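You operate a simulated robot arm through the tools that you are given. There is no shell and no other tool.

You are at the controls of a simulated robot arm. One attempt, no reset.

JOB
Swap the tube with grey ends for the one with teal ends.
Fine: close the green tap first, park the grey FEED end in the black holder and the OUT end in the green one, fit FEED to FEED and OUT to OUT, open the tap last.

It is judged by the outcome, as a careful person would: the job done as asked, and still so three seconds after it is handed in. It fails if anything else is knocked over, pushed out of place, dropped, spilled or broken.

ROBOT AND FRAMES
A 6-joint arm with a two-finger parallel gripper, fixed in place. Base frame: the origin is on the floor under the middle of its stand, x ahead of it, y to its left, z up. Readings come in mm, rad, newtons and seconds.
With the tool pointing down near the work surface it reaches from about 240 to 640 mm from the base axis. Its first joint turns from -2.007 to 2.007 rad. Payload 3.43 kg.
Tool frame: the origin (TCP) lies between the finger pads and is the grasp point; the fingertips stand 34 mm ahead of it; z points along the fingers, y is the line along which they close. Largest opening 128 mm; finger width 24, thickness 12; the body of the gripper, 48 by 130 mm, starts 96 mm behind the TCP.
Orientation is that of the tool frame in the base frame, as [roll, pitch, yaw] about the fixed x, y, z axes, in that order (R = Rz(yaw) Ry(pitch) Rx(roll)). With the fingers straight down and closing along the base's y, the tool's x points along the base's -x, its y along +y and its z along -z.

CONTROLS
- The arm moves only by the tool step_arm. Its argument "deltas" is text: rows parted by semicolons, each of 7 numbers parted by spaces: the shift along the tool's x, y, z in mm, then the turn, a rotation vector about the tool's x, y, z in rad, then the gripper command, from -1 (fully open) to 1 (shut), values between in proportion. In form: x y z wx wy wz hand; .... A call has 1 to 20 rows; each row shifts and turns the commanded pose from where the row before left it, along the tool's axes as they then stand. A row lasts 0.2 s, in which the tool goes at most 50 mm and 0.15 rad; a call with a longer step from one row to the next is refused whole, and so is a gripper value outside its range. A pose out of reach is approached as far as the arm can. The call stops where the force on the tool passes 40 N (or 10 N more than at its start, if that is more) or the arm is blocked; 0.2 s more then pass. The fingers move at their own pace (about 153 mm/s each) and stop on an object; they squeeze with about 32 N. The grip force told is the motor's: it shows also when the fingers shut on nothing. Time passes only in rows, and 0.2 s behind the last, so rows that do not move let the fingers close. The reply holds the time, the measured pose of the TCP, the force on the tool along the base axes, the opening and the grip force, in the units named above and with some noise, with the torque about the TCP (base axes, N m) and any sound that the robot's microphone picked up.
- Cameras (640 x 400 px; columns grow to the right, rows downward): "scene" is fixed at [50, -650.1, 1619.9]; the picture's right is [0.84, -0.54, 0.00], its down [-0.24, -0.37, -0.90] and it looks along [0.49, 0.76, -0.44] (base axes); focal length 340 px, centre (320, 200). "wrist" rides on the gripper at [76, -11, -160] in the tool frame; the picture's right is [0.15, 0.99, 0.00], its down [-0.88, 0.13, -0.46] and it looks along [-0.45, 0.07, 0.89] (tool axes); focal length 234 px, centre (320, 200). There is no depth. A picture from a camera that has moved, and an enlarged one, comes with that camera's place and axes in the base frame and with its lens.
- grab_frame(camera): a new picture of that camera. It takes no simulated time.
- slide_trunk(by): slides the trunk up (or, below 0, down) by that many mm; the arm rides with it, the base frame stays. It gives what a move gives, with no picture.
- enlarge(camera, box): a new picture of the part [left, top, right, bottom] of that camera's present view, enlarged. It takes no simulated time.
- finish_job(): hands the job in; it is judged then, once.

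Places have to be worked out from the pictures, the camera data and where the tool is seen. Open the gripper and draw the arm clear of the work before you hand the job in, unless the task says otherwise.

The tools are called after ">>>" as name(argument=value, ...) on one line, values as JSON. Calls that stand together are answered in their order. step_arm: Moves the arm, as the interface text tells. Its arguments: {"type":"object","properties":{"deltas":{"type":"string"}},"required":["deltas"]} The other tools are called the same way: slide_trunk (by) moves the trunk up or down; grab_frame (camera) takes a picture; enlarge (camera, box) takes an enlarged picture of a part of a camera's view; finish_job () hands the job in.

At the start:

```text
time: 0.0
tcp_pos: [294.3, 84.7, 1491.6]
orientation: [-3.14, 0.001, -3.142]
ft_force: [0.3, 0.7, -0.4]
wrist_torque: [0.02, 0.01, -0.02]
gripper_width: 128.1
finger_force: 0.1
trunk travel left (down, up): [-963.0, 27.0]
```

scene: 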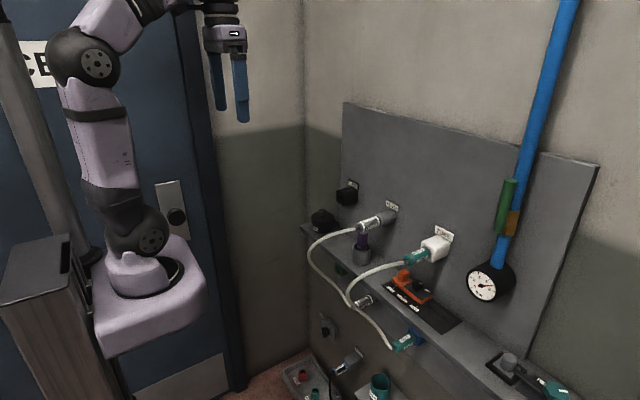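
wrist: 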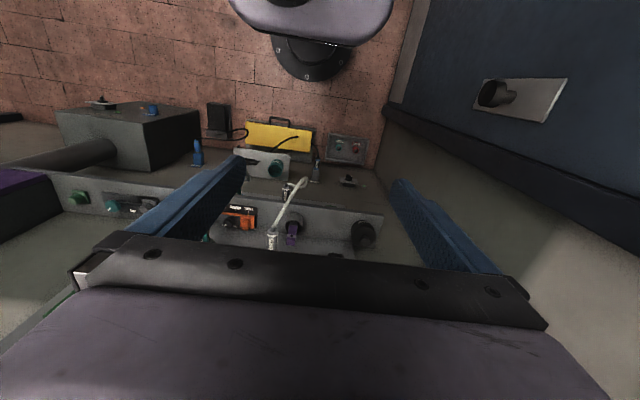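

I'll start by looking closely at the bench area in both cameras before moving anything.

>>> enlarge(camera="scene", box=[300, 170, 460, 270])

>>> enlarge(camera="scene", box=[280, 270, 440, 400])

>>> enlarge(camera="scene", box=[440, 140, 640, 400])

>>> enlarge(camera="wrist", box=[180, 90, 400, 260])

```text
4.00 times, centred on (380, 220) of scene
camera zoom: at [50.0, -650.1, 1619.9], right [0.84, -0.54, 0.0], down [-0.24, -0.37, -0.9], along [0.49, 0.76, -0.44], focal length 1362 px, centre (80, 120)
```

zoom: 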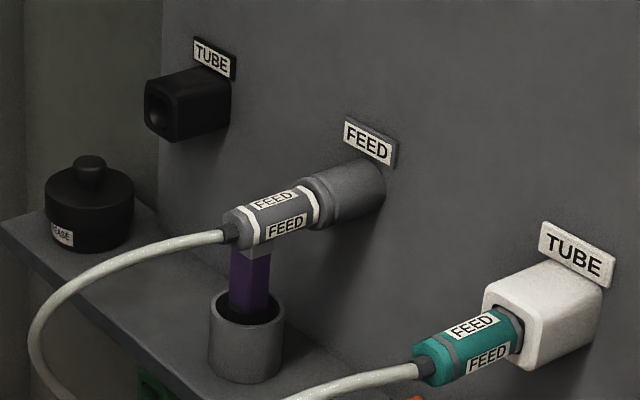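

```text
3.08 times, centred on (360, 335) of scene
camera zoom: at [50.0, -650.1, 1619.9], right [0.84, -0.54, 0.0], down [-0.24, -0.37, -0.9], along [0.49, 0.76, -0.44], focal length 1048 px, centre (197, -215)
```

zoom: 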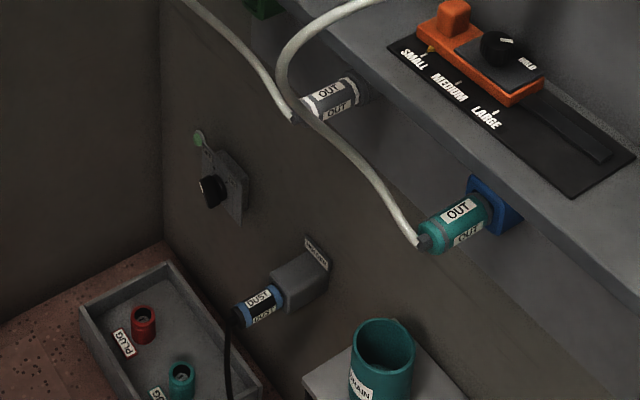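

```text
1.54 times, centred on (540, 270) of scene
camera zoom: at [50.0, -650.1, 1619.9], right [0.84, -0.54, 0.0], down [-0.24, -0.37, -0.9], along [0.49, 0.76, -0.44], focal length 524 px, centre (-18, 92)
```

zoom: 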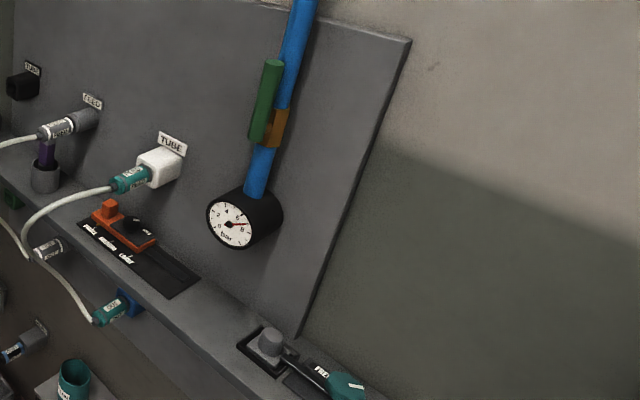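

```text
2.35 times, centred on (290, 175) of wrist
camera zoom: at [218.6, 73.7, 1652.0], right [-0.15, 0.99, 0.0], down [0.88, 0.13, 0.46], along [0.45, 0.07, -0.89], focal length 551 px, centre (391, 259)
```

zoom: 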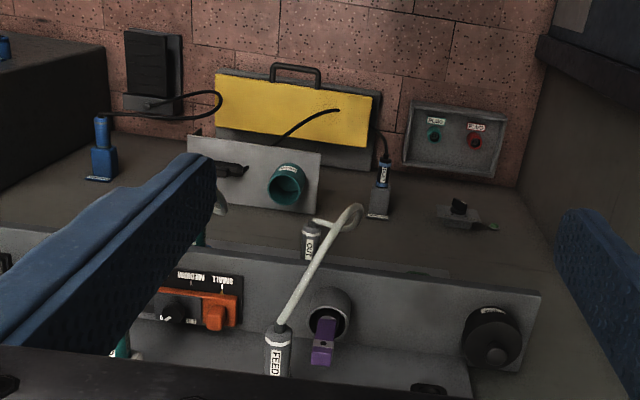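

The ports sit on a wall panel facing the robot (about x 640–720), with FEED ends near z 1120 and OUT ends near z 815 under a shelf; the green lever tap is on the blue pipe to the right. I'll pitch the tool forward in free space to get close views from the wrist camera.

>>> step_arm(deltas="-20 0 0 0 -0.15 0 -1; -19.8 0 3 0 -0.15 0 -1; -19.1 0 5.9 0 -0.15 0 -1; -18 0 8.7 0 -0.15 0 -1; -16.5 0 11.3 0 -0.15 0 -1; -14.6 0 13.6 0 -0.15 0 -1; -12.4 0 15.7 0 -0.15 0 -1; 0 0 0 0 0 0 -1")

>>> grab_frame(camera="wrist")

>>> grab_frame(camera="scene")

```text
time: 1.8
tcp_pos: [489.9, 113.7, 1516.1]
orientation: [3.141, 1.051, -3.141]
ft_force: [-0.3, -0.5, -1.2]
wrist_torque: [-0.01, -0.01, 0.02]
gripper_width: 127.9
finger_force: 0.1
out of reach, approached as far as the arm can: row 3, 4, 5, 6, 7
trunk travel left (down, up): [-963.0, 27.0]
```

```text
taken
camera wrist: at [313.1, 102.9, 1530.3], right [-0.07, 0.99, -0.13], down [0.04, 0.13, 0.99], along [1.0, 0.07, -0.05], focal length 234 px, centre (320, 200)
```

wrist: 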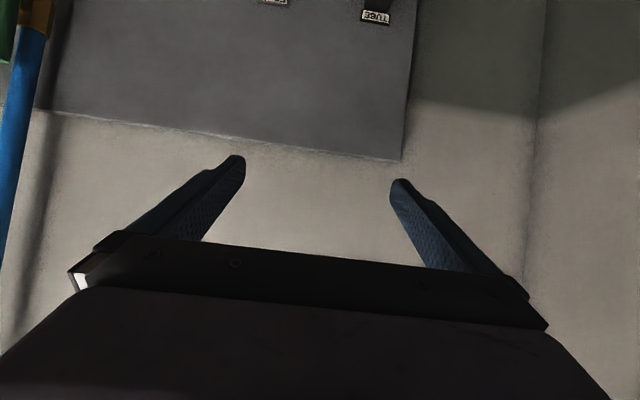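

```text
taken
```

scene: 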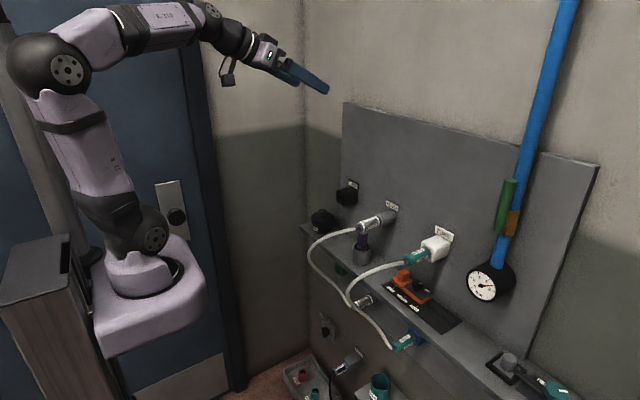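

The arm's reach limit bent the move, but the pose is safe, well above the hoses (which bulge to about x 466 at z 1040). I'll lower the trunk so the camera faces the upper ports.

>>> slide_trunk(by=-200)

>>> grab_frame(camera="wrist")

>>> grab_frame(camera="scene")

```text
time: 4.0
tcp_pos: [490.2, 114.9, 1315.9]
orientation: [-3.141, 1.048, 3.141]
ft_force: [-0.4, -0.2, -0.1]
wrist_torque: [-0.01, 0.0, -0.01]
gripper_width: 128.1
finger_force: 0.0
trunk travel left (down, up): [-763.0, 227.0]
```

```text
taken
camera wrist: at [313.2, 102.9, 1330.6], right [-0.07, 0.99, -0.13], down [0.04, 0.13, 0.99], along [1.0, 0.07, -0.05], focal length 234 px, centre (320, 200)
```

wrist: 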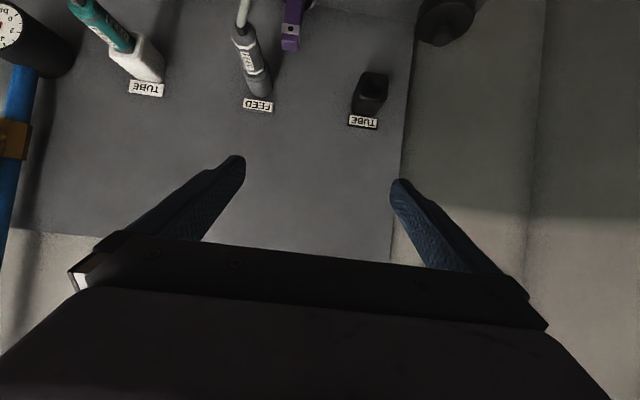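

```text
taken
```

scene: 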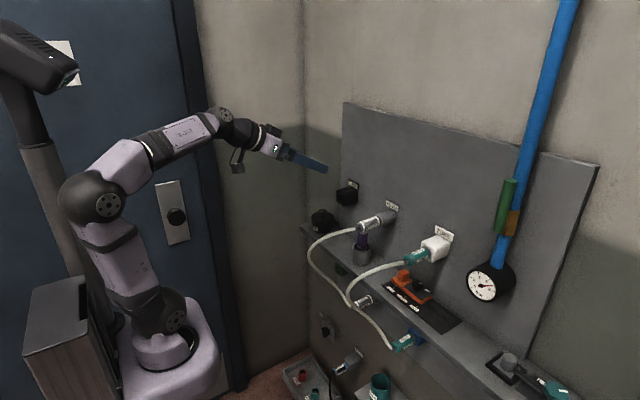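

Panel face works out at x≈731, with FEED port at y≈0, black holder y≈190 and white holder y≈-190, all at z≈1122. I'll zoom in on these, the tap and gauge from the current wrist pose.

>>> enlarge(camera="wrist", box=[200, 0, 420, 137])

>>> enlarge(camera="wrist", box=[0, 0, 220, 137])

>>> enlarge(camera="scene", box=[460, 160, 560, 310])

>>> enlarge(camera="scene", box=[480, 330, 590, 400])

```text
2.91 times, centred on (310, 68) of wrist
camera zoom: at [313.2, 102.9, 1330.6], right [-0.07, 0.99, -0.13], down [0.04, 0.13, 0.99], along [1.0, 0.07, -0.05], focal length 681 px, centre (349, 582)
```

zoom: 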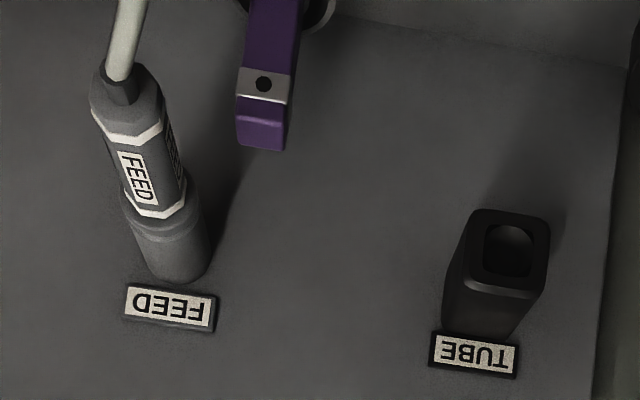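

```text
2.91 times, centred on (110, 68) of wrist
camera zoom: at [313.2, 102.9, 1330.6], right [-0.07, 0.99, -0.13], down [0.04, 0.13, 0.99], along [1.0, 0.07, -0.05], focal length 681 px, centre (931, 582)
```

zoom: 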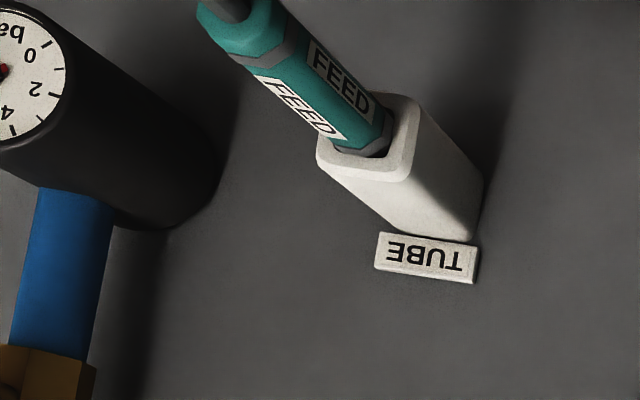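

```text
2.67 times, centred on (510, 235) of scene
camera zoom: at [50.0, -650.1, 1619.9], right [0.84, -0.54, 0.0], down [-0.24, -0.37, -0.9], along [0.49, 0.76, -0.44], focal length 908 px, centre (-187, 107)
```

zoom: 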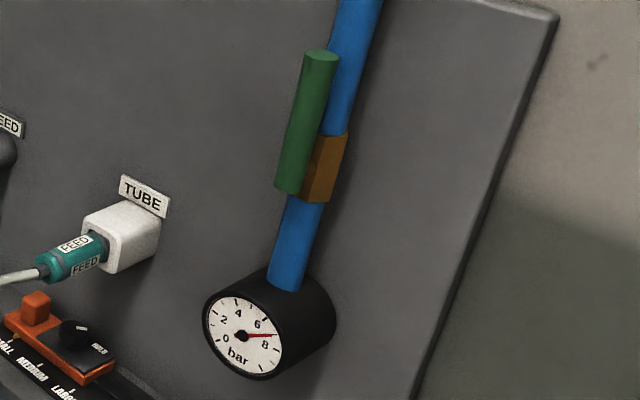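

```text
5.71 times, centred on (535, 365) of scene
camera zoom: at [50.0, -650.1, 1619.9], right [0.84, -0.54, 0.0], down [-0.24, -0.37, -0.9], along [0.49, 0.76, -0.44], focal length 1946 px, centre (-909, -743)
```

zoom: 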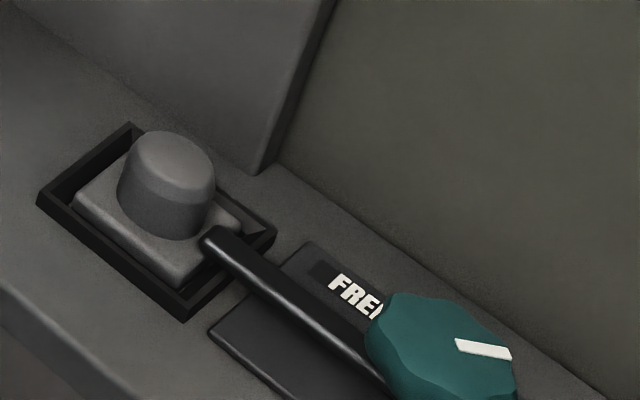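

The gauge reads about 7 bar and the green lever stands in line with the pipe (open). I'll move the arm across to the right, in free space, to view the tap closely and find its pivot.

>>> step_arm(deltas="0 -45 0 0 0 0 -1; 0 -45 0 0 0 0 -1; 0 -45 0 0 0 0 -1; 0 -45 0 0 0 0 -1; 0 -45 0 0 0 0 -1; 0 -45 0 0 0 0 -1; 0 -45 0 0 0 0 -1; 0 -45 0 0 0 0 -1; 0 0 0 0 0 0 -1")

>>> slide_trunk(by=150)

>>> grab_frame(camera="wrist")

>>> grab_frame(camera="scene")

```text
time: 6.0
tcp_pos: [516.2, -239.6, 1324.5]
orientation: [-3.139, 1.05, -3.141]
ft_force: [0.4, 0.1, -1.3]
wrist_torque: [0.0, -0.01, 0.02]
gripper_width: 128.4
finger_force: 0.0
out of reach, approached as far as the arm can: row 1, 2
trunk travel left (down, up): [-763.0, 227.0]
```

```text
time: 7.7
tcp_pos: [515.5, -241.0, 1473.2]
orientation: [3.142, 1.05, 3.14]
ft_force: [0.0, -0.4, -1.0]
wrist_torque: [-0.02, 0.01, 0.0]
gripper_width: 128.0
finger_force: 0.1
trunk travel left (down, up): [-913.0, 77.0]
```

```text
taken
camera wrist: at [340.0, -252.3, 1487.3], right [-0.07, 0.99, -0.13], down [0.04, 0.13, 0.99], along [1.0, 0.07, -0.05], focal length 234 px, centre (320, 200)
```

wrist: 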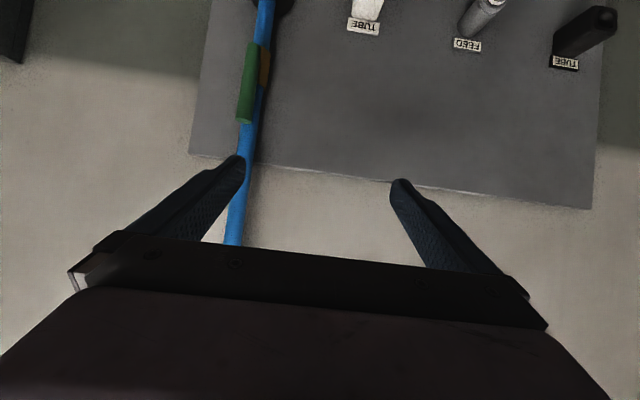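

```text
taken
```

scene: 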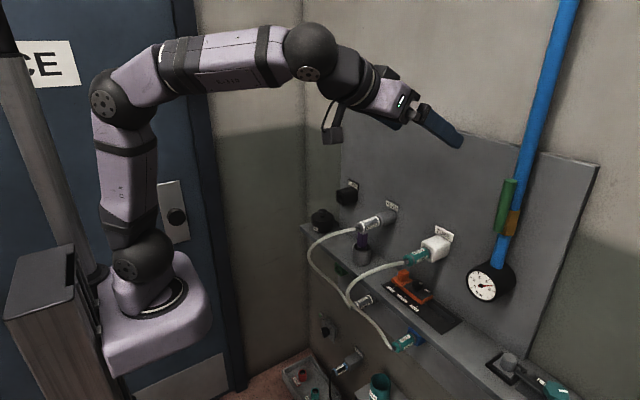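

>>> enlarge(camera="wrist", box=[200, 0, 320, 160])

>>> enlarge(camera="scene", box=[475, 165, 545, 255])

```text
2.50 times, centred on (260, 80) of wrist
camera zoom: at [340.0, -252.3, 1487.3], right [-0.07, 0.99, -0.13], down [0.04, 0.13, 0.99], along [1.0, 0.07, -0.05], focal length 585 px, centre (470, 500)
```

zoom: 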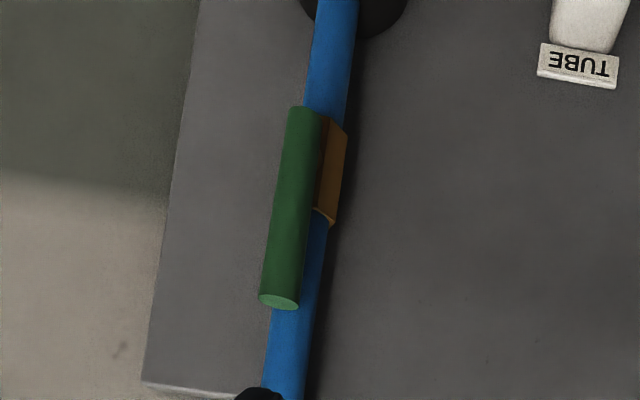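

```text
4.44 times, centred on (510, 210) of scene
camera zoom: at [50.0, -650.1, 1619.9], right [0.84, -0.54, 0.0], down [-0.24, -0.37, -0.9], along [0.49, 0.76, -0.44], focal length 1513 px, centre (-524, 156)
```

zoom: 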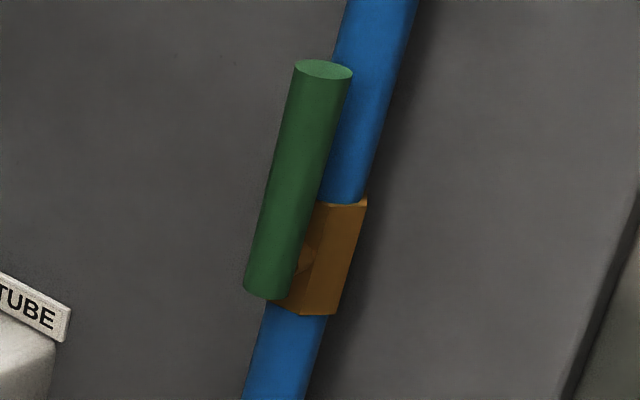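

The lever triangulates to x≈665, y≈-348, z 1264–1374 (Ø≈24), pivoting at the brass body around z≈1287. I'll level the tool to point straight at the wall and shift over in front of the lever, staying well back.

>>> step_arm(deltas="0 -27 0 0 -0.13 0 -1; 0 -27 0 0 -0.13 0 -1; 0 -27 0 0 -0.13 0 -1; 0 -26.5 0 0 -0.131 0 -1; 0 0 0 0 0 0 -1")

>>> grab_frame(camera="scene")

>>> grab_frame(camera="wrist")

```text
time: 8.9
tcp_pos: [514.2, -348.0, 1474.2]
orientation: [-0.729, 1.569, -0.729]
ft_force: [-0.1, 0.6, -0.1]
wrist_torque: [-0.04, 0.02, -0.04]
gripper_width: 127.8
finger_force: 0.1
trunk travel left (down, up): [-913.0, 77.0]
```

```text
taken
```

scene: 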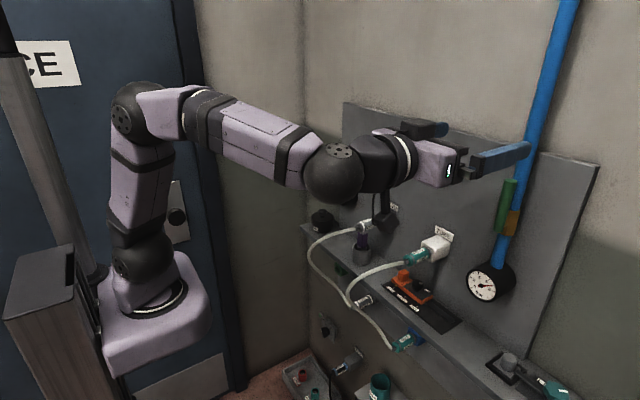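

```text
taken
camera wrist: at [354.9, -359.6, 1398.4], right [0.0, 0.99, -0.15], down [-0.46, 0.13, 0.88], along [0.89, 0.07, 0.45], focal length 234 px, centre (320, 200)
```

wrist: 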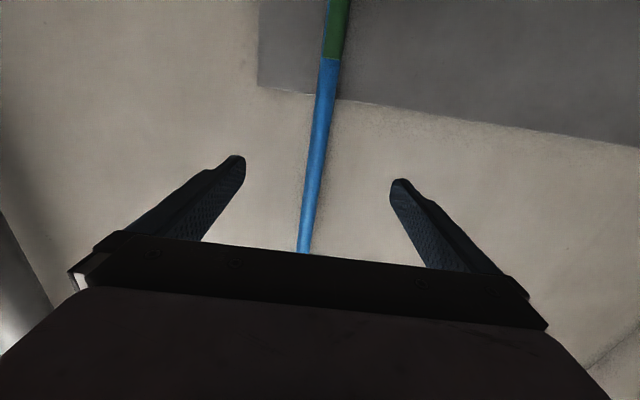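

Tool now points at the wall with the lever centred between the fingers. I'll lower the trunk to bring the TCP to about z 1352 on the lever's upper part.

>>> slide_trunk(by=-122)

>>> step_arm(deltas="0 0 30 0 0 0 -1; 0 0 30 0 0 0 -1; 0 0 30 0 0 0 -1; 0 0 25 0 0 0 -1; 0 0 11 0 0 0 -1; 0 0 0 0 0 0 -1")

>>> grab_frame(camera="wrist")

>>> grab_frame(camera="scene")

```text
time: 10.4
tcp_pos: [515.7, -349.6, 1351.7]
orientation: [0.053, 1.569, 0.054]
ft_force: [0.5, 0.8, -0.5]
wrist_torque: [-0.02, 0.02, 0.04]
gripper_width: 127.8
finger_force: 0.0
trunk travel left (down, up): [-791.0, 199.0]
```

```text
time: 11.8
tcp_pos: [642.6, -347.3, 1350.6]
orientation: [-0.156, 1.571, -0.155]
ft_force: [0.0, -0.3, 0.0]
wrist_torque: [-0.02, 0.01, 0.01]
gripper_width: 128.0
finger_force: 0.1
trunk travel left (down, up): [-791.0, 199.0]
```

```text
taken
camera wrist: at [481.8, -359.2, 1275.9], right [0.0, 0.99, -0.15], down [-0.46, 0.13, 0.88], along [0.89, 0.07, 0.45], focal length 234 px, centre (320, 200)
```

wrist: 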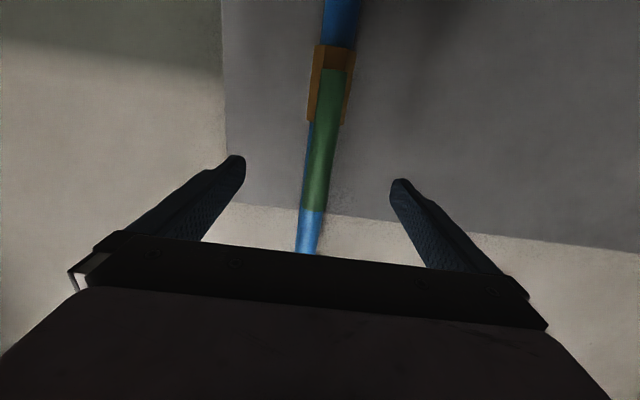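

```text
taken
```

scene: 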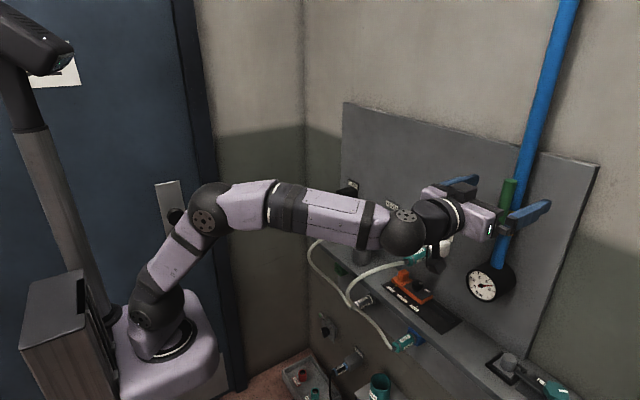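

The lever is centred between the fingers, with the brass pivot estimated at z≈1278. I'll close on the lever and check the grip before testing which way it turns.

>>> step_arm(deltas="0 0 0 0 0 0 0.2; 0 0 0 0 0 0 1; 0 0 0 0 0 0 1; 0 0 0 0 0 0 1")

>>> grab_frame(camera="wrist")

```text
time: 12.8
tcp_pos: [640.4, -348.8, 1350.5]
orientation: [-1.465, 1.57, -1.466]
ft_force: [2.6, -6.4, 2.7]
wrist_torque: [-0.13, 0.16, -0.22]
gripper_width: 19.6
finger_force: 44.9
trunk travel left (down, up): [-791.0, 199.0]
```

```text
taken
camera wrist: at [481.4, -360.8, 1275.8], right [0.0, 0.99, -0.15], down [-0.46, 0.13, 0.88], along [0.89, 0.06, 0.45], focal length 234 px, centre (320, 200)
```

wrist: 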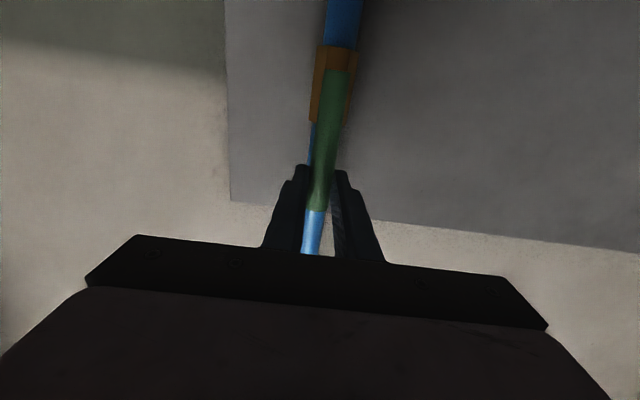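

The lever is gripped (20 mm wide, 45 N). I'll try a small clockwise turn (top toward -y) about the pivot and read the forces.

>>> step_arm(deltas="0.2 -5.4 0 0 0 0.075 1; 0.2 -5.4 0 0 0 0.075 1")

```text
time: 13.4
tcp_pos: [642.0, -359.5, 1350.2]
orientation: [1.572, 1.418, 1.571]
ft_force: [-3.2, -2.7, -0.8]
wrist_torque: [-0.2, -0.26, 0.02]
gripper_width: 19.5
finger_force: 44.8
trunk travel left (down, up): [-791.0, 199.0]
```

It turns freely clockwise with only ~3 N. I'll continue the arc most of the way to 90°.

>>> step_arm(deltas="0.8 -10.7 0 0 0 0.15 1; 0.8 -10.7 0 0 0 0.15 1; 0.8 -10.7 0 0 0 0.15 1; 0.8 -10.7 0 0 0 0.15 1; 0.8 -10.7 0 0 0 0.15 1; 0.8 -10.7 0 0 0 0.15 1; 0 0 0 0 0 0 1")

>>> grab_frame(camera="scene")

>>> enlarge(camera="scene", box=[440, 150, 600, 310])

```text
time: 15.0
tcp_pos: [641.6, -412.2, 1315.1]
orientation: [1.569, 0.518, 1.568]
ft_force: [6.7, -5.6, 9.8]
wrist_torque: [0.41, -0.13, -0.06]
gripper_width: 19.5
finger_force: 44.9
trunk travel left (down, up): [-791.0, 199.0]
```

```text
taken
```

scene: 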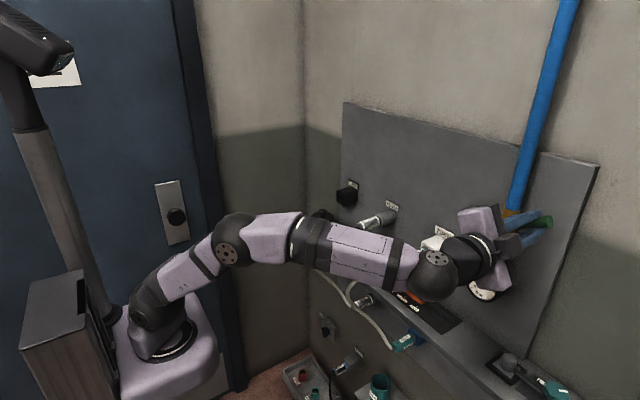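

```text
2.50 times, centred on (520, 230) of scene
camera zoom: at [50.0, -650.1, 1619.9], right [0.84, -0.54, 0.0], down [-0.24, -0.37, -0.9], along [0.49, 0.76, -0.44], focal length 851 px, centre (-180, 125)
```

zoom: 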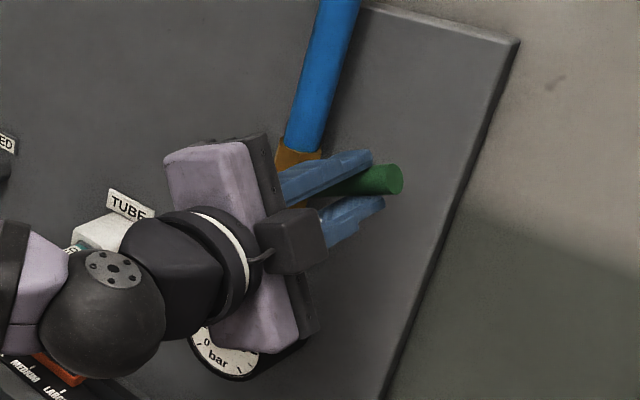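

The lever is at about 60° and following well. I'll carry on to the 90° stop with smaller steps.

>>> step_arm(deltas="0.4 -7.2 0 0 0 0.1 1; 0.4 -7.2 0 0 0 0.1 1; 0.4 -7.2 0 0 0 0.1 1; 0.4 -7.2 0 0 0 0.1 1; 0.4 -7.2 0 0 0 0.1 1; 0 0 0 0 0 0 1")

>>> enlarge(camera="scene", box=[440, 150, 600, 310])

```text
time: 16.4
tcp_pos: [641.4, -421.0, 1281.1]
orientation: [1.57, 0.02, 1.571]
ft_force: [6.6, -3.4, 10.8]
wrist_torque: [0.79, -0.23, -0.44]
gripper_width: 19.6
finger_force: 45.2
trunk travel left (down, up): [-791.0, 199.0]
```

```text
2.50 times, centred on (520, 230) of scene
camera zoom: at [50.0, -650.1, 1619.9], right [0.84, -0.54, 0.0], down [-0.24, -0.37, -0.9], along [0.49, 0.76, -0.44], focal length 851 px, centre (-180, 125)
```

zoom: 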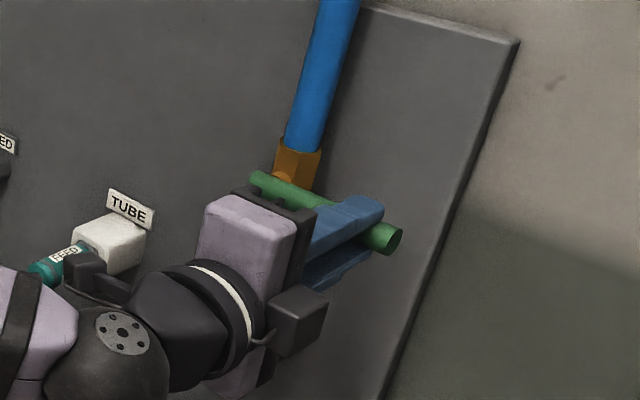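

The lever is now horizontal (≈89°). I'll nudge slightly further to confirm it's at its stop, then read the gauge.

>>> step_arm(deltas="0.1 -2.5 0 0 0 0.035 1; 0 0 0 0 0 0 1")

>>> grab_frame(camera="wrist")

```text
time: 17.0
tcp_pos: [641.8, -419.3, 1280.0]
orientation: [1.57, -0.011, 1.571]
ft_force: [10.6, -7.2, 15.5]
wrist_torque: [-0.54, -0.32, 0.58]
gripper_width: 19.4
finger_force: 44.9
trunk travel left (down, up): [-791.0, 199.0]
```

```text
taken
camera wrist: at [481.4, -345.1, 1269.3], right [0.0, 0.14, 0.99], down [-0.46, -0.88, 0.12], along [0.89, -0.45, 0.06], focal length 234 px, centre (320, 200)
```

wrist: 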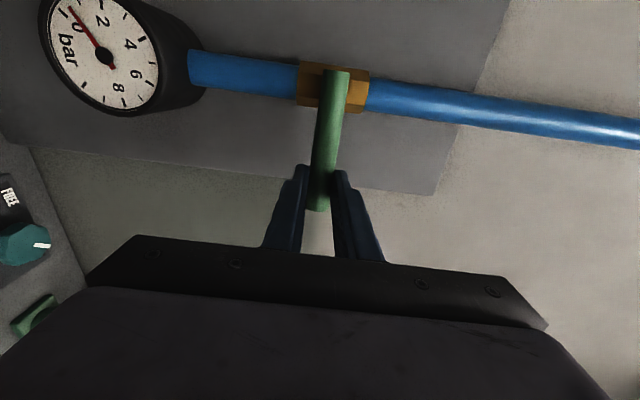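

The gauge has dropped to 0 bar, so the tap is closed and at its stop. I'll open the fingers partway and back straight off.

>>> step_arm(deltas="0 0 0 0 0 0 -0.2; 0 0 0 0 0 0 -0.2; 0 0 -30 0 0 0 -0.2; 0 0 -40 0 0 0 -0.2; 0 0 -40 0 0 0 -0.2; 0 0 -30 0 0 0 -0.2")

>>> grab_frame(camera="wrist")

>>> grab_frame(camera="scene")

```text
time: 18.4
tcp_pos: [499.3, -419.4, 1276.1]
orientation: [1.572, -0.015, 1.571]
ft_force: [0.3, -0.6, 0.1]
wrist_torque: [0.01, 0.0, 0.0]
gripper_width: 76.7
finger_force: 0.1
trunk travel left (down, up): [-791.0, 199.0]
```

```text
taken
camera wrist: at [339.4, -343.3, 1266.5], right [0.0, 0.13, 0.99], down [-0.46, -0.88, 0.12], along [0.89, -0.45, 0.06], focal length 234 px, centre (320, 200)
```

wrist: 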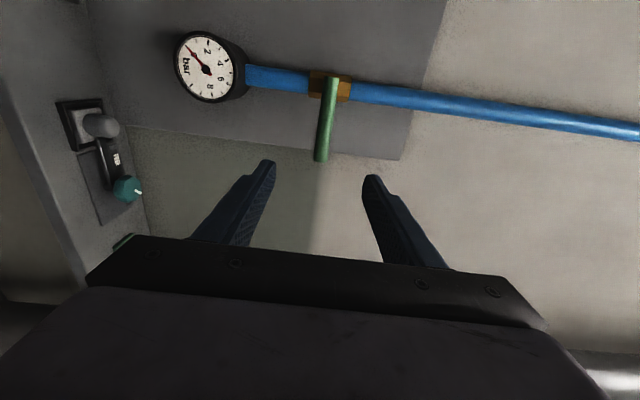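

```text
taken
```

scene: 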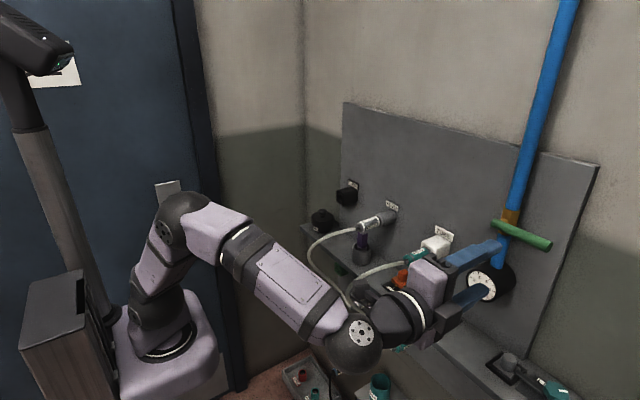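

Tap is horizontal and gauge at 0. Next I'll swing to in front of the FEED port at a safe height, rolling the tool another quarter turn so the camera ends up above the gripper.

>>> slide_trunk(by=60)

>>> step_arm(deltas="38.2 0 0 0 0 0.143 -0.2; 37.8 -5.4 0 0 0 0.143 -0.2; 36.7 -10.8 0 0 0 0.143 -0.2; 34.7 -15.9 0 0 0 0.143 -0.2; 32.1 -20.7 0 0 0 0.143 -0.2; 28.8 -25 0 0 0 0.143 -0.2; 25 -28.9 0 0 0 0.143 -0.2; 20.6 -32.2 0 0 0 0.143 -0.2; 15.8 -34.8 0 0 0 0.143 -0.2; 10.7 -36.7 0 0 0 0.143 -0.2; 5.4 -37.8 0 0 0 0.143 -0.2; 0 0 0 0 0 0 -0.2")

>>> grab_frame(camera="wrist")

>>> grab_frame(camera="scene")

```text
time: 19.4
tcp_pos: [499.7, -419.2, 1335.7]
orientation: [1.57, -0.014, 1.568]
ft_force: [-0.3, -0.9, 0.0]
wrist_torque: [-0.02, -0.01, 0.03]
gripper_width: 76.8
finger_force: 0.1
trunk travel left (down, up): [-851.0, 139.0]
```

```text
time: 22.0
tcp_pos: [525.9, -28.6, 1330.8]
orientation: [-1.737, -1.553, -1.394]
ft_force: [0.9, 0.6, 0.2]
wrist_torque: [-0.01, 0.01, -0.01]
gripper_width: 76.7
finger_force: 0.0
out of reach, approached as far as the arm can: row 9, 10, 11
trunk travel left (down, up): [-851.0, 139.0]
```

```text
taken
camera wrist: at [366.6, -20.0, 1408.8], right [0.01, -0.99, 0.13], down [-0.46, -0.12, -0.88], along [0.89, -0.05, -0.45], focal length 234 px, centre (320, 200)
```

wrist: 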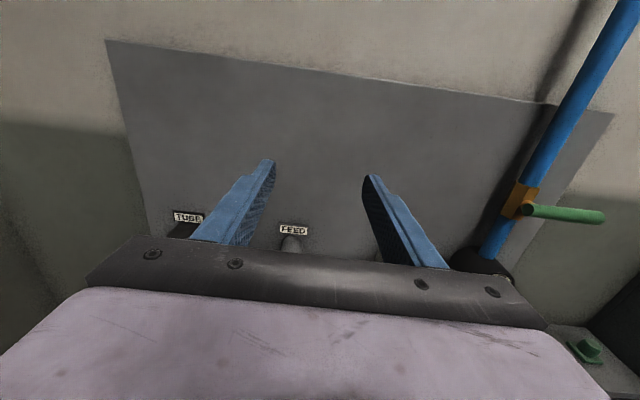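

```text
taken
```

scene: 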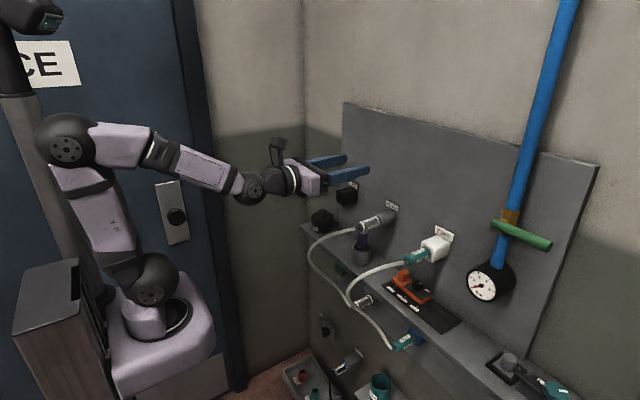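

Flipped posture achieved; gauge at 0 and tap horizontal. Now I'll pitch the tool 30° downward and center above/in front of the FEED end to inspect how it's coupled.

>>> step_arm(deltas="-18 -7 0 0 -0.13 0 -0.2; -18 -7 4 0 -0.13 0 -0.2; -18 -7 6 0 -0.13 0 -0.2; -17 -7 8 0 -0.13 0 -0.2; 0 0 0 0 0 0 -0.2")

>>> grab_frame(camera="wrist")

>>> grab_frame(camera="scene")

```text
time: 23.2
tcp_pos: [534.3, 7.3, 1256.1]
orientation: [-3.119, -1.055, -0.027]
ft_force: [-0.3, -0.1, 1.0]
wrist_torque: [0.01, 0.0, 0.0]
gripper_width: 76.6
finger_force: 0.0
out of reach, approached as far as the arm can: row 1, 4
trunk travel left (down, up): [-851.0, 139.0]
```

```text
taken
camera wrist: at [432.9, 18.1, 1400.9], right [0.06, -0.99, 0.12], down [-0.83, -0.12, -0.54], along [0.55, -0.06, -0.83], focal length 234 px, centre (320, 200)
```

wrist: 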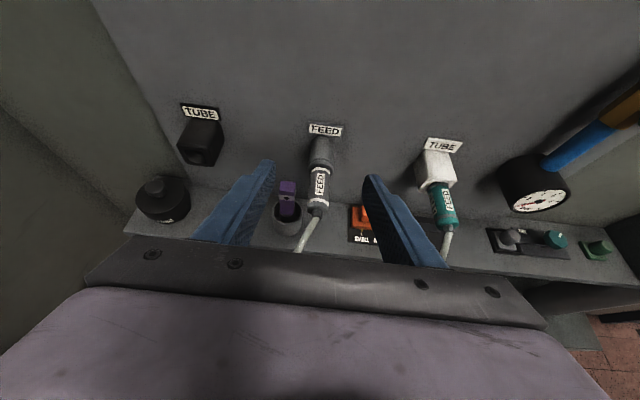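

```text
taken
```

scene: 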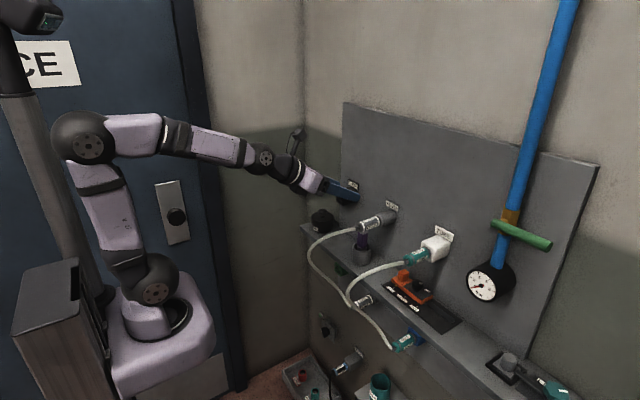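

>>> enlarge(camera="wrist", box=[270, 110, 380, 260])

>>> enlarge(camera="wrist", box=[400, 120, 500, 260])

>>> enlarge(camera="wrist", box=[120, 90, 260, 230])

>>> enlarge(camera="wrist", box=[480, 200, 640, 300])

```text
2.67 times, centred on (325, 185) of wrist
camera zoom: at [432.9, 18.1, 1400.9], right [0.06, -0.99, 0.12], down [-0.83, -0.12, -0.54], along [0.55, -0.06, -0.83], focal length 624 px, centre (307, 240)
```

zoom: 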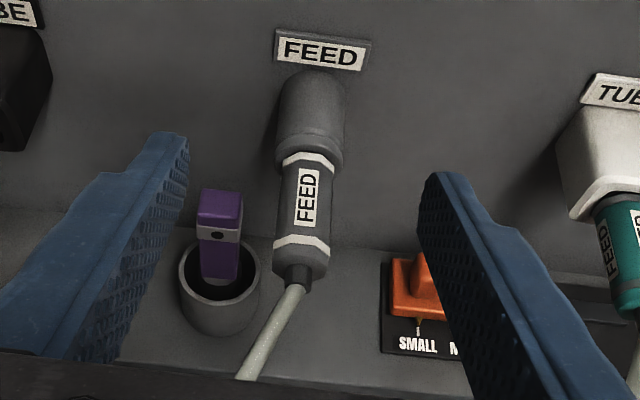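

```text
2.86 times, centred on (450, 190) of wrist
camera zoom: at [432.9, 18.1, 1400.9], right [0.06, -0.99, 0.12], down [-0.83, -0.12, -0.54], along [0.55, -0.06, -0.83], focal length 669 px, centre (-51, 229)
```

zoom: 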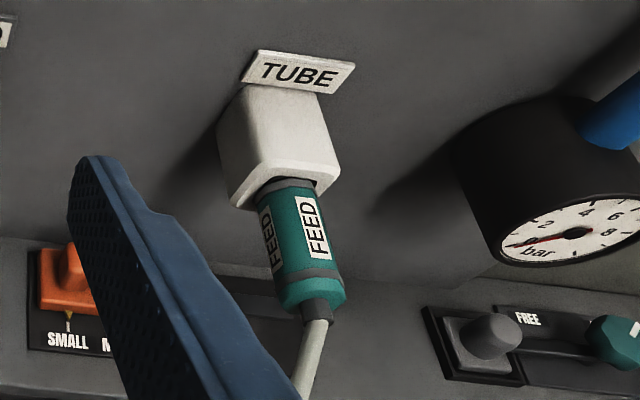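

```text
2.86 times, centred on (190, 160) of wrist
camera zoom: at [432.9, 18.1, 1400.9], right [0.06, -0.99, 0.12], down [-0.83, -0.12, -0.54], along [0.55, -0.06, -0.83], focal length 669 px, centre (691, 314)
```

zoom: 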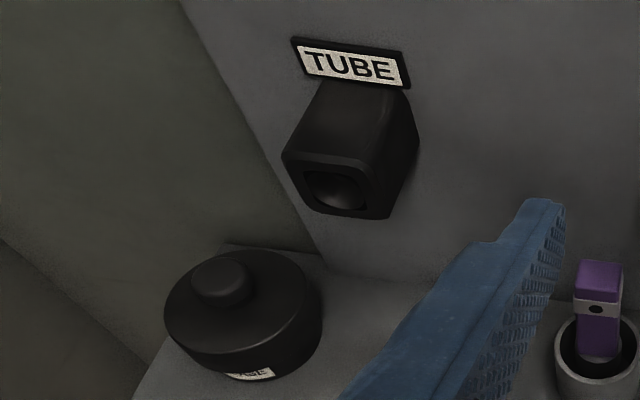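

```text
4.00 times, centred on (560, 250) of wrist
camera zoom: at [432.9, 18.1, 1400.9], right [0.06, -0.99, 0.12], down [-0.83, -0.12, -0.54], along [0.55, -0.06, -0.83], focal length 937 px, centre (-640, 0)
```

zoom: 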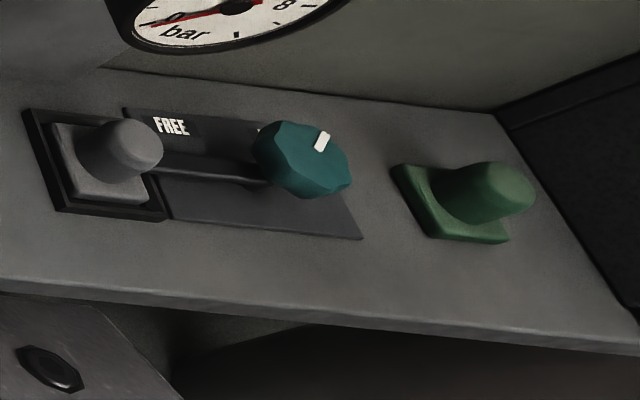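

Both FEED ends look like plain push-in fittings: the grey body spans x≈595–668 at y≈0, z≈1122, and its hose drops away below. I'll move to a pre-grasp just above/behind it with a narrowed opening to clear the purple item at y≈52.

>>> step_arm(deltas="-24.6 2.6 20.8 0 0 0 0.2; -24.6 2.6 20.8 0 0 0 0.2; -24.6 2.6 20.8 0 0 0 0.2; 0 0 0 0 0 0 0.2")

>>> grab_frame(camera="wrist")

>>> grab_frame(camera="scene")

```text
time: 24.2
tcp_pos: [552.9, -12.4, 1162.6]
orientation: [-3.104, -1.048, -0.027]
ft_force: [-0.5, -0.8, 0.1]
wrist_torque: [0.0, 0.02, 0.01]
gripper_width: 51.3
finger_force: 0.0
out of reach, approached as far as the arm can: row 2, 3
trunk travel left (down, up): [-851.0, 139.0]
```

```text
taken
camera wrist: at [451.0, -4.6, 1309.5], right [0.08, -0.99, 0.11], down [-0.83, -0.12, -0.54], along [0.55, -0.05, -0.84], focal length 234 px, centre (320, 200)
```

wrist: 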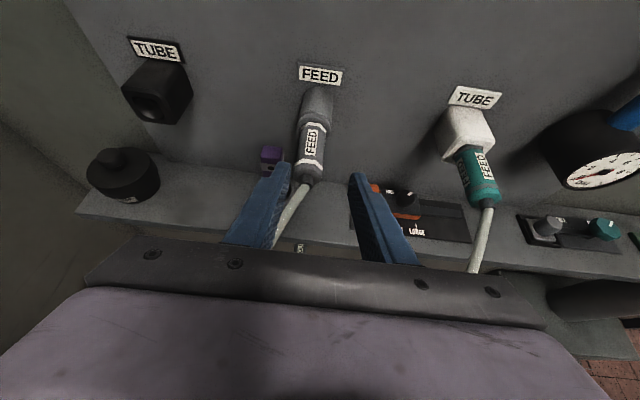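

```text
taken
```

scene: 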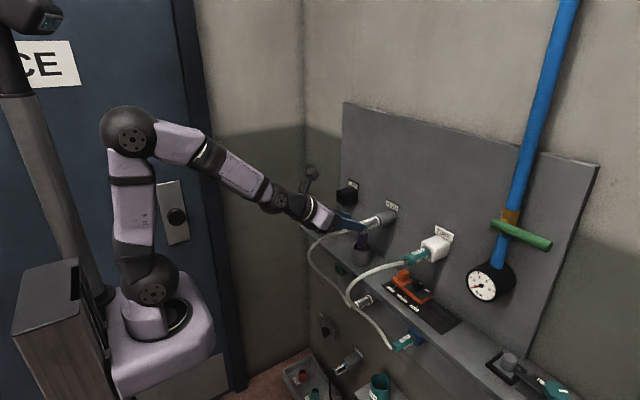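

The TCP drifted 12 mm in y: the forearm and tool are nearly collinear here (wrist near-singular). I'll lift well clear, then lower the trunk so the forearm is level and the wrist properly bent for this work height.

>>> step_arm(deltas="26 -1.7 -45 0 0 0 0.2; 39 -1.7 -22 0 0 0 0.2; 39 -1.7 -22 0 0 0 0.2; 39 -1.7 -22 0 0 0 0.2; 39 -1.7 -22 0 0 0 0.2; 39 -1.7 -22 0 0 0 0.2; 39 -1.7 -5 0 0 0 0.2; 0 0 0 0 0 0 0.2")

>>> grab_frame(camera="scene")

```text
refused: row 1 steps farther than a row can; nothing moved
```

```text
taken
```

scene: 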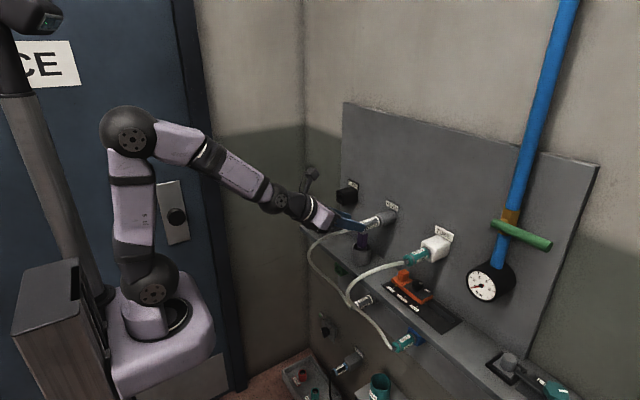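

The first row was too long; I'll resend the same lift with shorter rows.

>>> step_arm(deltas="20 -1.7 -35 0 0 0 0.2; 39 -1.7 -22 0 0 0 0.2; 39 -1.7 -22 0 0 0 0.2; 39 -1.7 -22 0 0 0 0.2; 39 -1.7 -22 0 0 0 0.2; 39 -1.7 -22 0 0 0 0.2; 39 -1.7 -5 0 0 0 0.2; 0 0 0 0 0 0 0.2")

>>> grab_frame(camera="scene")

```text
time: 26.0
tcp_pos: [547.2, -15.7, 1416.3]
orientation: [-3.109, -1.052, -0.025]
ft_force: [-1.1, -0.1, 0.3]
wrist_torque: [-0.02, 0.0, 0.01]
gripper_width: 51.2
finger_force: 0.1
out of reach, approached as far as the arm can: row 2, 3, 4, 5, 6, 7
trunk travel left (down, up): [-851.0, 139.0]
```

```text
taken
```

scene: 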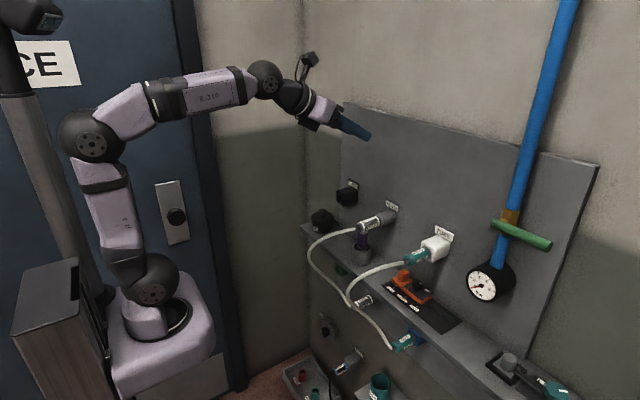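

The y drift persists with a 1.1° roll error, which matches the last joint sitting at its ±π limit when fully flipped. I'll instead use a grasp rolled to −135° (gripper coming from upper‑right of each fitting), so I level the tool and unwind the roll up here in free space.

>>> step_arm(deltas="0 0 6 0 0.131 0 0.2; 0 0 6 0 0.131 0 0.2; 0 0 6 0 0.131 0 0.2; 0 0 6 0 0.131 0 0.2; 0 0 0 0 0 -0.149 0.2; 0 0 0 0 0 -0.149 0.2; 0 0 0 0 0 -0.149 0.2; 0 0 0 0 0 -0.149 0.2; 0 0 0 0 0 -0.149 0.2; 0 0 0 0 0 -0.149 0.2; 0 0 0 0 0 -0.149 0.2; 0 0 0 0 0 -0.149 0.2; 0 0 0 0 0 -0.149 0.2; 0 0 0 0 0 -0.149 0.2; 0 0 0 0 0 -0.149 0.2; 0 0 0 0 0 -0.149 0.2; 0 0 0 0 0 -0.149 0.2; 0 0 0 0 0 -0.149 0.2; 0 0 0 0 0 -0.149 0.2")

>>> step_arm(deltas="0 0 0 0 0 -0.149 0.2; 0 0 0 0 0 -0.149 0.2; 0 0 0 0 0 -0.149 0.2; 0 0 0 0 0 -0.149 0.2; 0 0 0 0 0 -0.149 0.2; 0 0 0 0 0 -0.149 0.2; 0 0 0 0 0 0 0.2")

>>> grab_frame(camera="scene")

```text
time: 30.0
tcp_pos: [564.7, 3.7, 1409.9]
orientation: [1.714, 0.553, 1.727]
ft_force: [0.2, -0.2, 0.7]
wrist_torque: [0.0, 0.01, -0.01]
gripper_width: 51.1
finger_force: 0.1
out of reach, approached as far as the arm can: row 3, 4, 5
trunk travel left (down, up): [-851.0, 139.0]
```

```text
time: 31.6
tcp_pos: [565.3, 2.8, 1409.3]
orientation: [2.363, 1.4, 2.437]
ft_force: [-0.4, -0.2, 0.1]
wrist_torque: [0.02, -0.01, 0.01]
gripper_width: 51.2
finger_force: 0.1
trunk travel left (down, up): [-851.0, 139.0]
```

```text
taken
```

scene: 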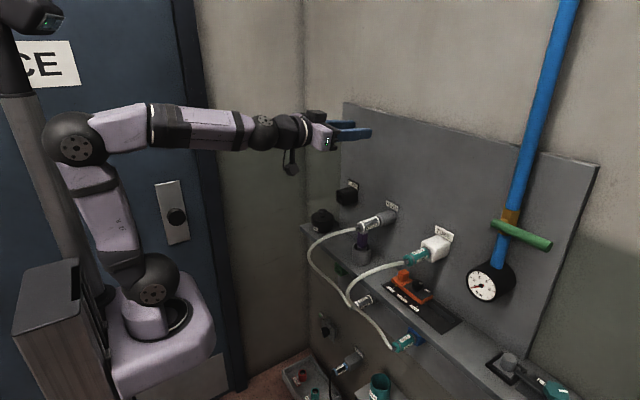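

Roll is back near neutral and the position tracks again. I computed the tool-frame rotation vector (-0.458,-0.196,-2.439) to reach the −135° roll / 30° tilted approach; executing it in free space.

>>> step_arm(deltas="0 0 0 -0.02693 -0.01153 -0.14345 0.2; 0 0 0 -0.02693 -0.01153 -0.14345 0.2; 0 0 0 -0.02693 -0.01153 -0.14345 0.2; 0 0 0 -0.02693 -0.01153 -0.14345 0.2; 0 0 0 -0.02693 -0.01153 -0.14345 0.2; 0 0 0 -0.02693 -0.01153 -0.14345 0.2; 0 0 0 -0.02693 -0.01153 -0.14345 0.2; 0 0 0 -0.02693 -0.01153 -0.14345 0.2; 0 0 0 -0.02693 -0.01153 -0.14345 0.2; 0 0 0 -0.02693 -0.01153 -0.14345 0.2; 0 0 0 -0.02693 -0.01153 -0.14345 0.2; 0 0 0 -0.02693 -0.01153 -0.14345 0.2; 0 0 0 -0.02693 -0.01153 -0.14345 0.2; 0 0 0 -0.02693 -0.01153 -0.14345 0.2; 0 0 0 -0.02693 -0.01153 -0.14345 0.2; 0 0 0 -0.02693 -0.01153 -0.14345 0.2; 0 0 0 -0.02693 -0.01153 -0.14345 0.2; 0 0 0 0 0 0 0.2")

>>> grab_frame(camera="wrist")

>>> grab_frame(camera="scene")

```text
time: 35.4
tcp_pos: [573.9, 50.6, 1483.3]
orientation: [-2.041, -0.655, -0.893]
ft_force: [0.4, -0.2, -0.1]
wrist_torque: [0.0, 0.01, 0.01]
gripper_width: 51.3
finger_force: 0.1
out of reach, approached as far as the arm can: row 12, 13, 14, 15, 16, 17
trunk travel left (down, up): [-851.0, 139.0]
```

```text
taken
camera wrist: at [473.6, -43.5, 1595.3], right [0.06, -0.79, -0.61], down [-0.84, 0.29, -0.46], along [0.55, 0.54, -0.64], focal length 234 px, centre (320, 200)
```

wrist: 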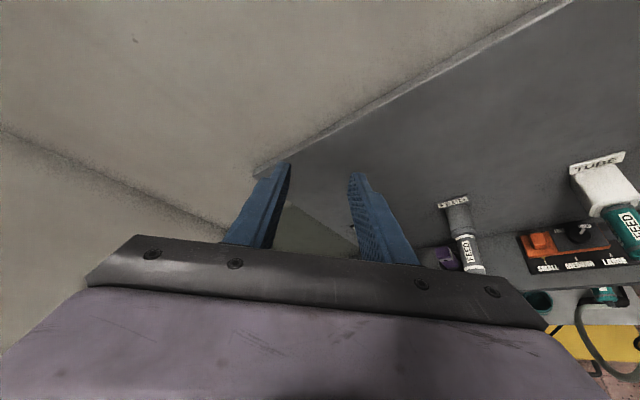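

```text
taken
```

scene: 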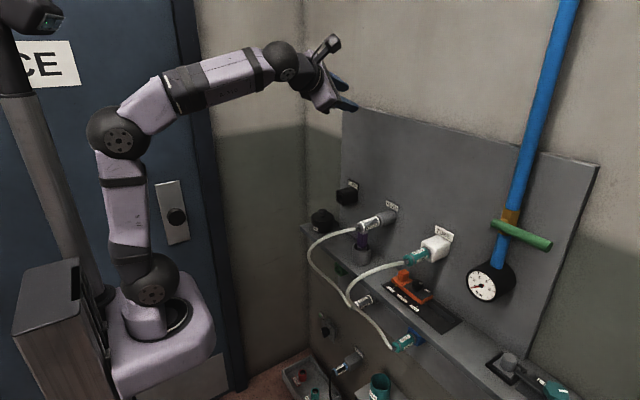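

Orientation reached but position was pushed off: geometry shows any "palm on camera side" grasp puts joint 6 at its limit. The natural family (camera below, tool pitched ~45° down) avoids that and still clears the FEED hose, so I'll unwind to that pose.

>>> step_arm(deltas="0 0 0 -0.01768 0.03426 0.13468 0.2; 0 0 0 -0.01768 0.03426 0.13468 0.2; 0 0 0 -0.01768 0.03426 0.13468 0.2; 0 0 0 -0.01768 0.03426 0.13468 0.2; 0 0 0 -0.01768 0.03426 0.13468 0.2; 0 0 0 -0.01768 0.03426 0.13468 0.2; 0 0 0 -0.01768 0.03426 0.13468 0.2; 0 0 0 -0.01768 0.03426 0.13468 0.2; 0 0 0 -0.01768 0.03426 0.13468 0.2; 0 0 0 -0.01768 0.03426 0.13468 0.2; 0 0 0 -0.01768 0.03426 0.13468 0.2; 0 0 0 -0.01768 0.03426 0.13468 0.2; 0 0 0 -0.01768 0.03426 0.13468 0.2; 0 0 0 -0.01768 0.03426 0.13468 0.2; 0 0 0 -0.01768 0.03426 0.13468 0.2; 0 0 0 -0.01768 0.03426 0.13468 0.2; 0 0 0 -0.01768 0.03426 0.13468 0.2; 0 0 0 -0.01768 0.03426 0.13468 0.2; 0 0 0 0 0 0 0.2")

>>> grab_frame(camera="scene")

```text
time: 39.4
tcp_pos: [573.4, 51.1, 1482.3]
orientation: [3.134, 0.785, 3.133]
ft_force: [0.2, 0.6, -0.5]
wrist_torque: [0.01, -0.01, 0.0]
gripper_width: 51.0
finger_force: 0.2
trunk travel left (down, up): [-851.0, 139.0]
```

```text
taken
```

scene: 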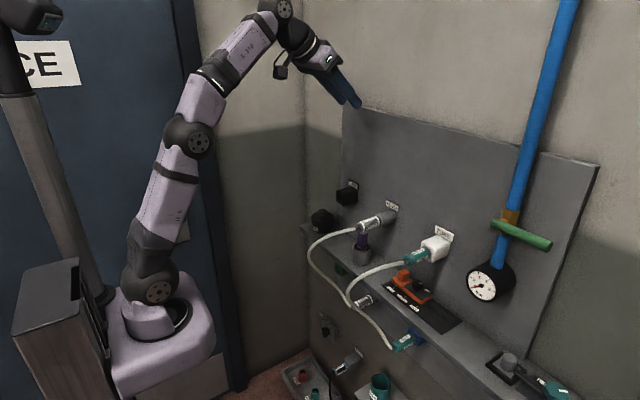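

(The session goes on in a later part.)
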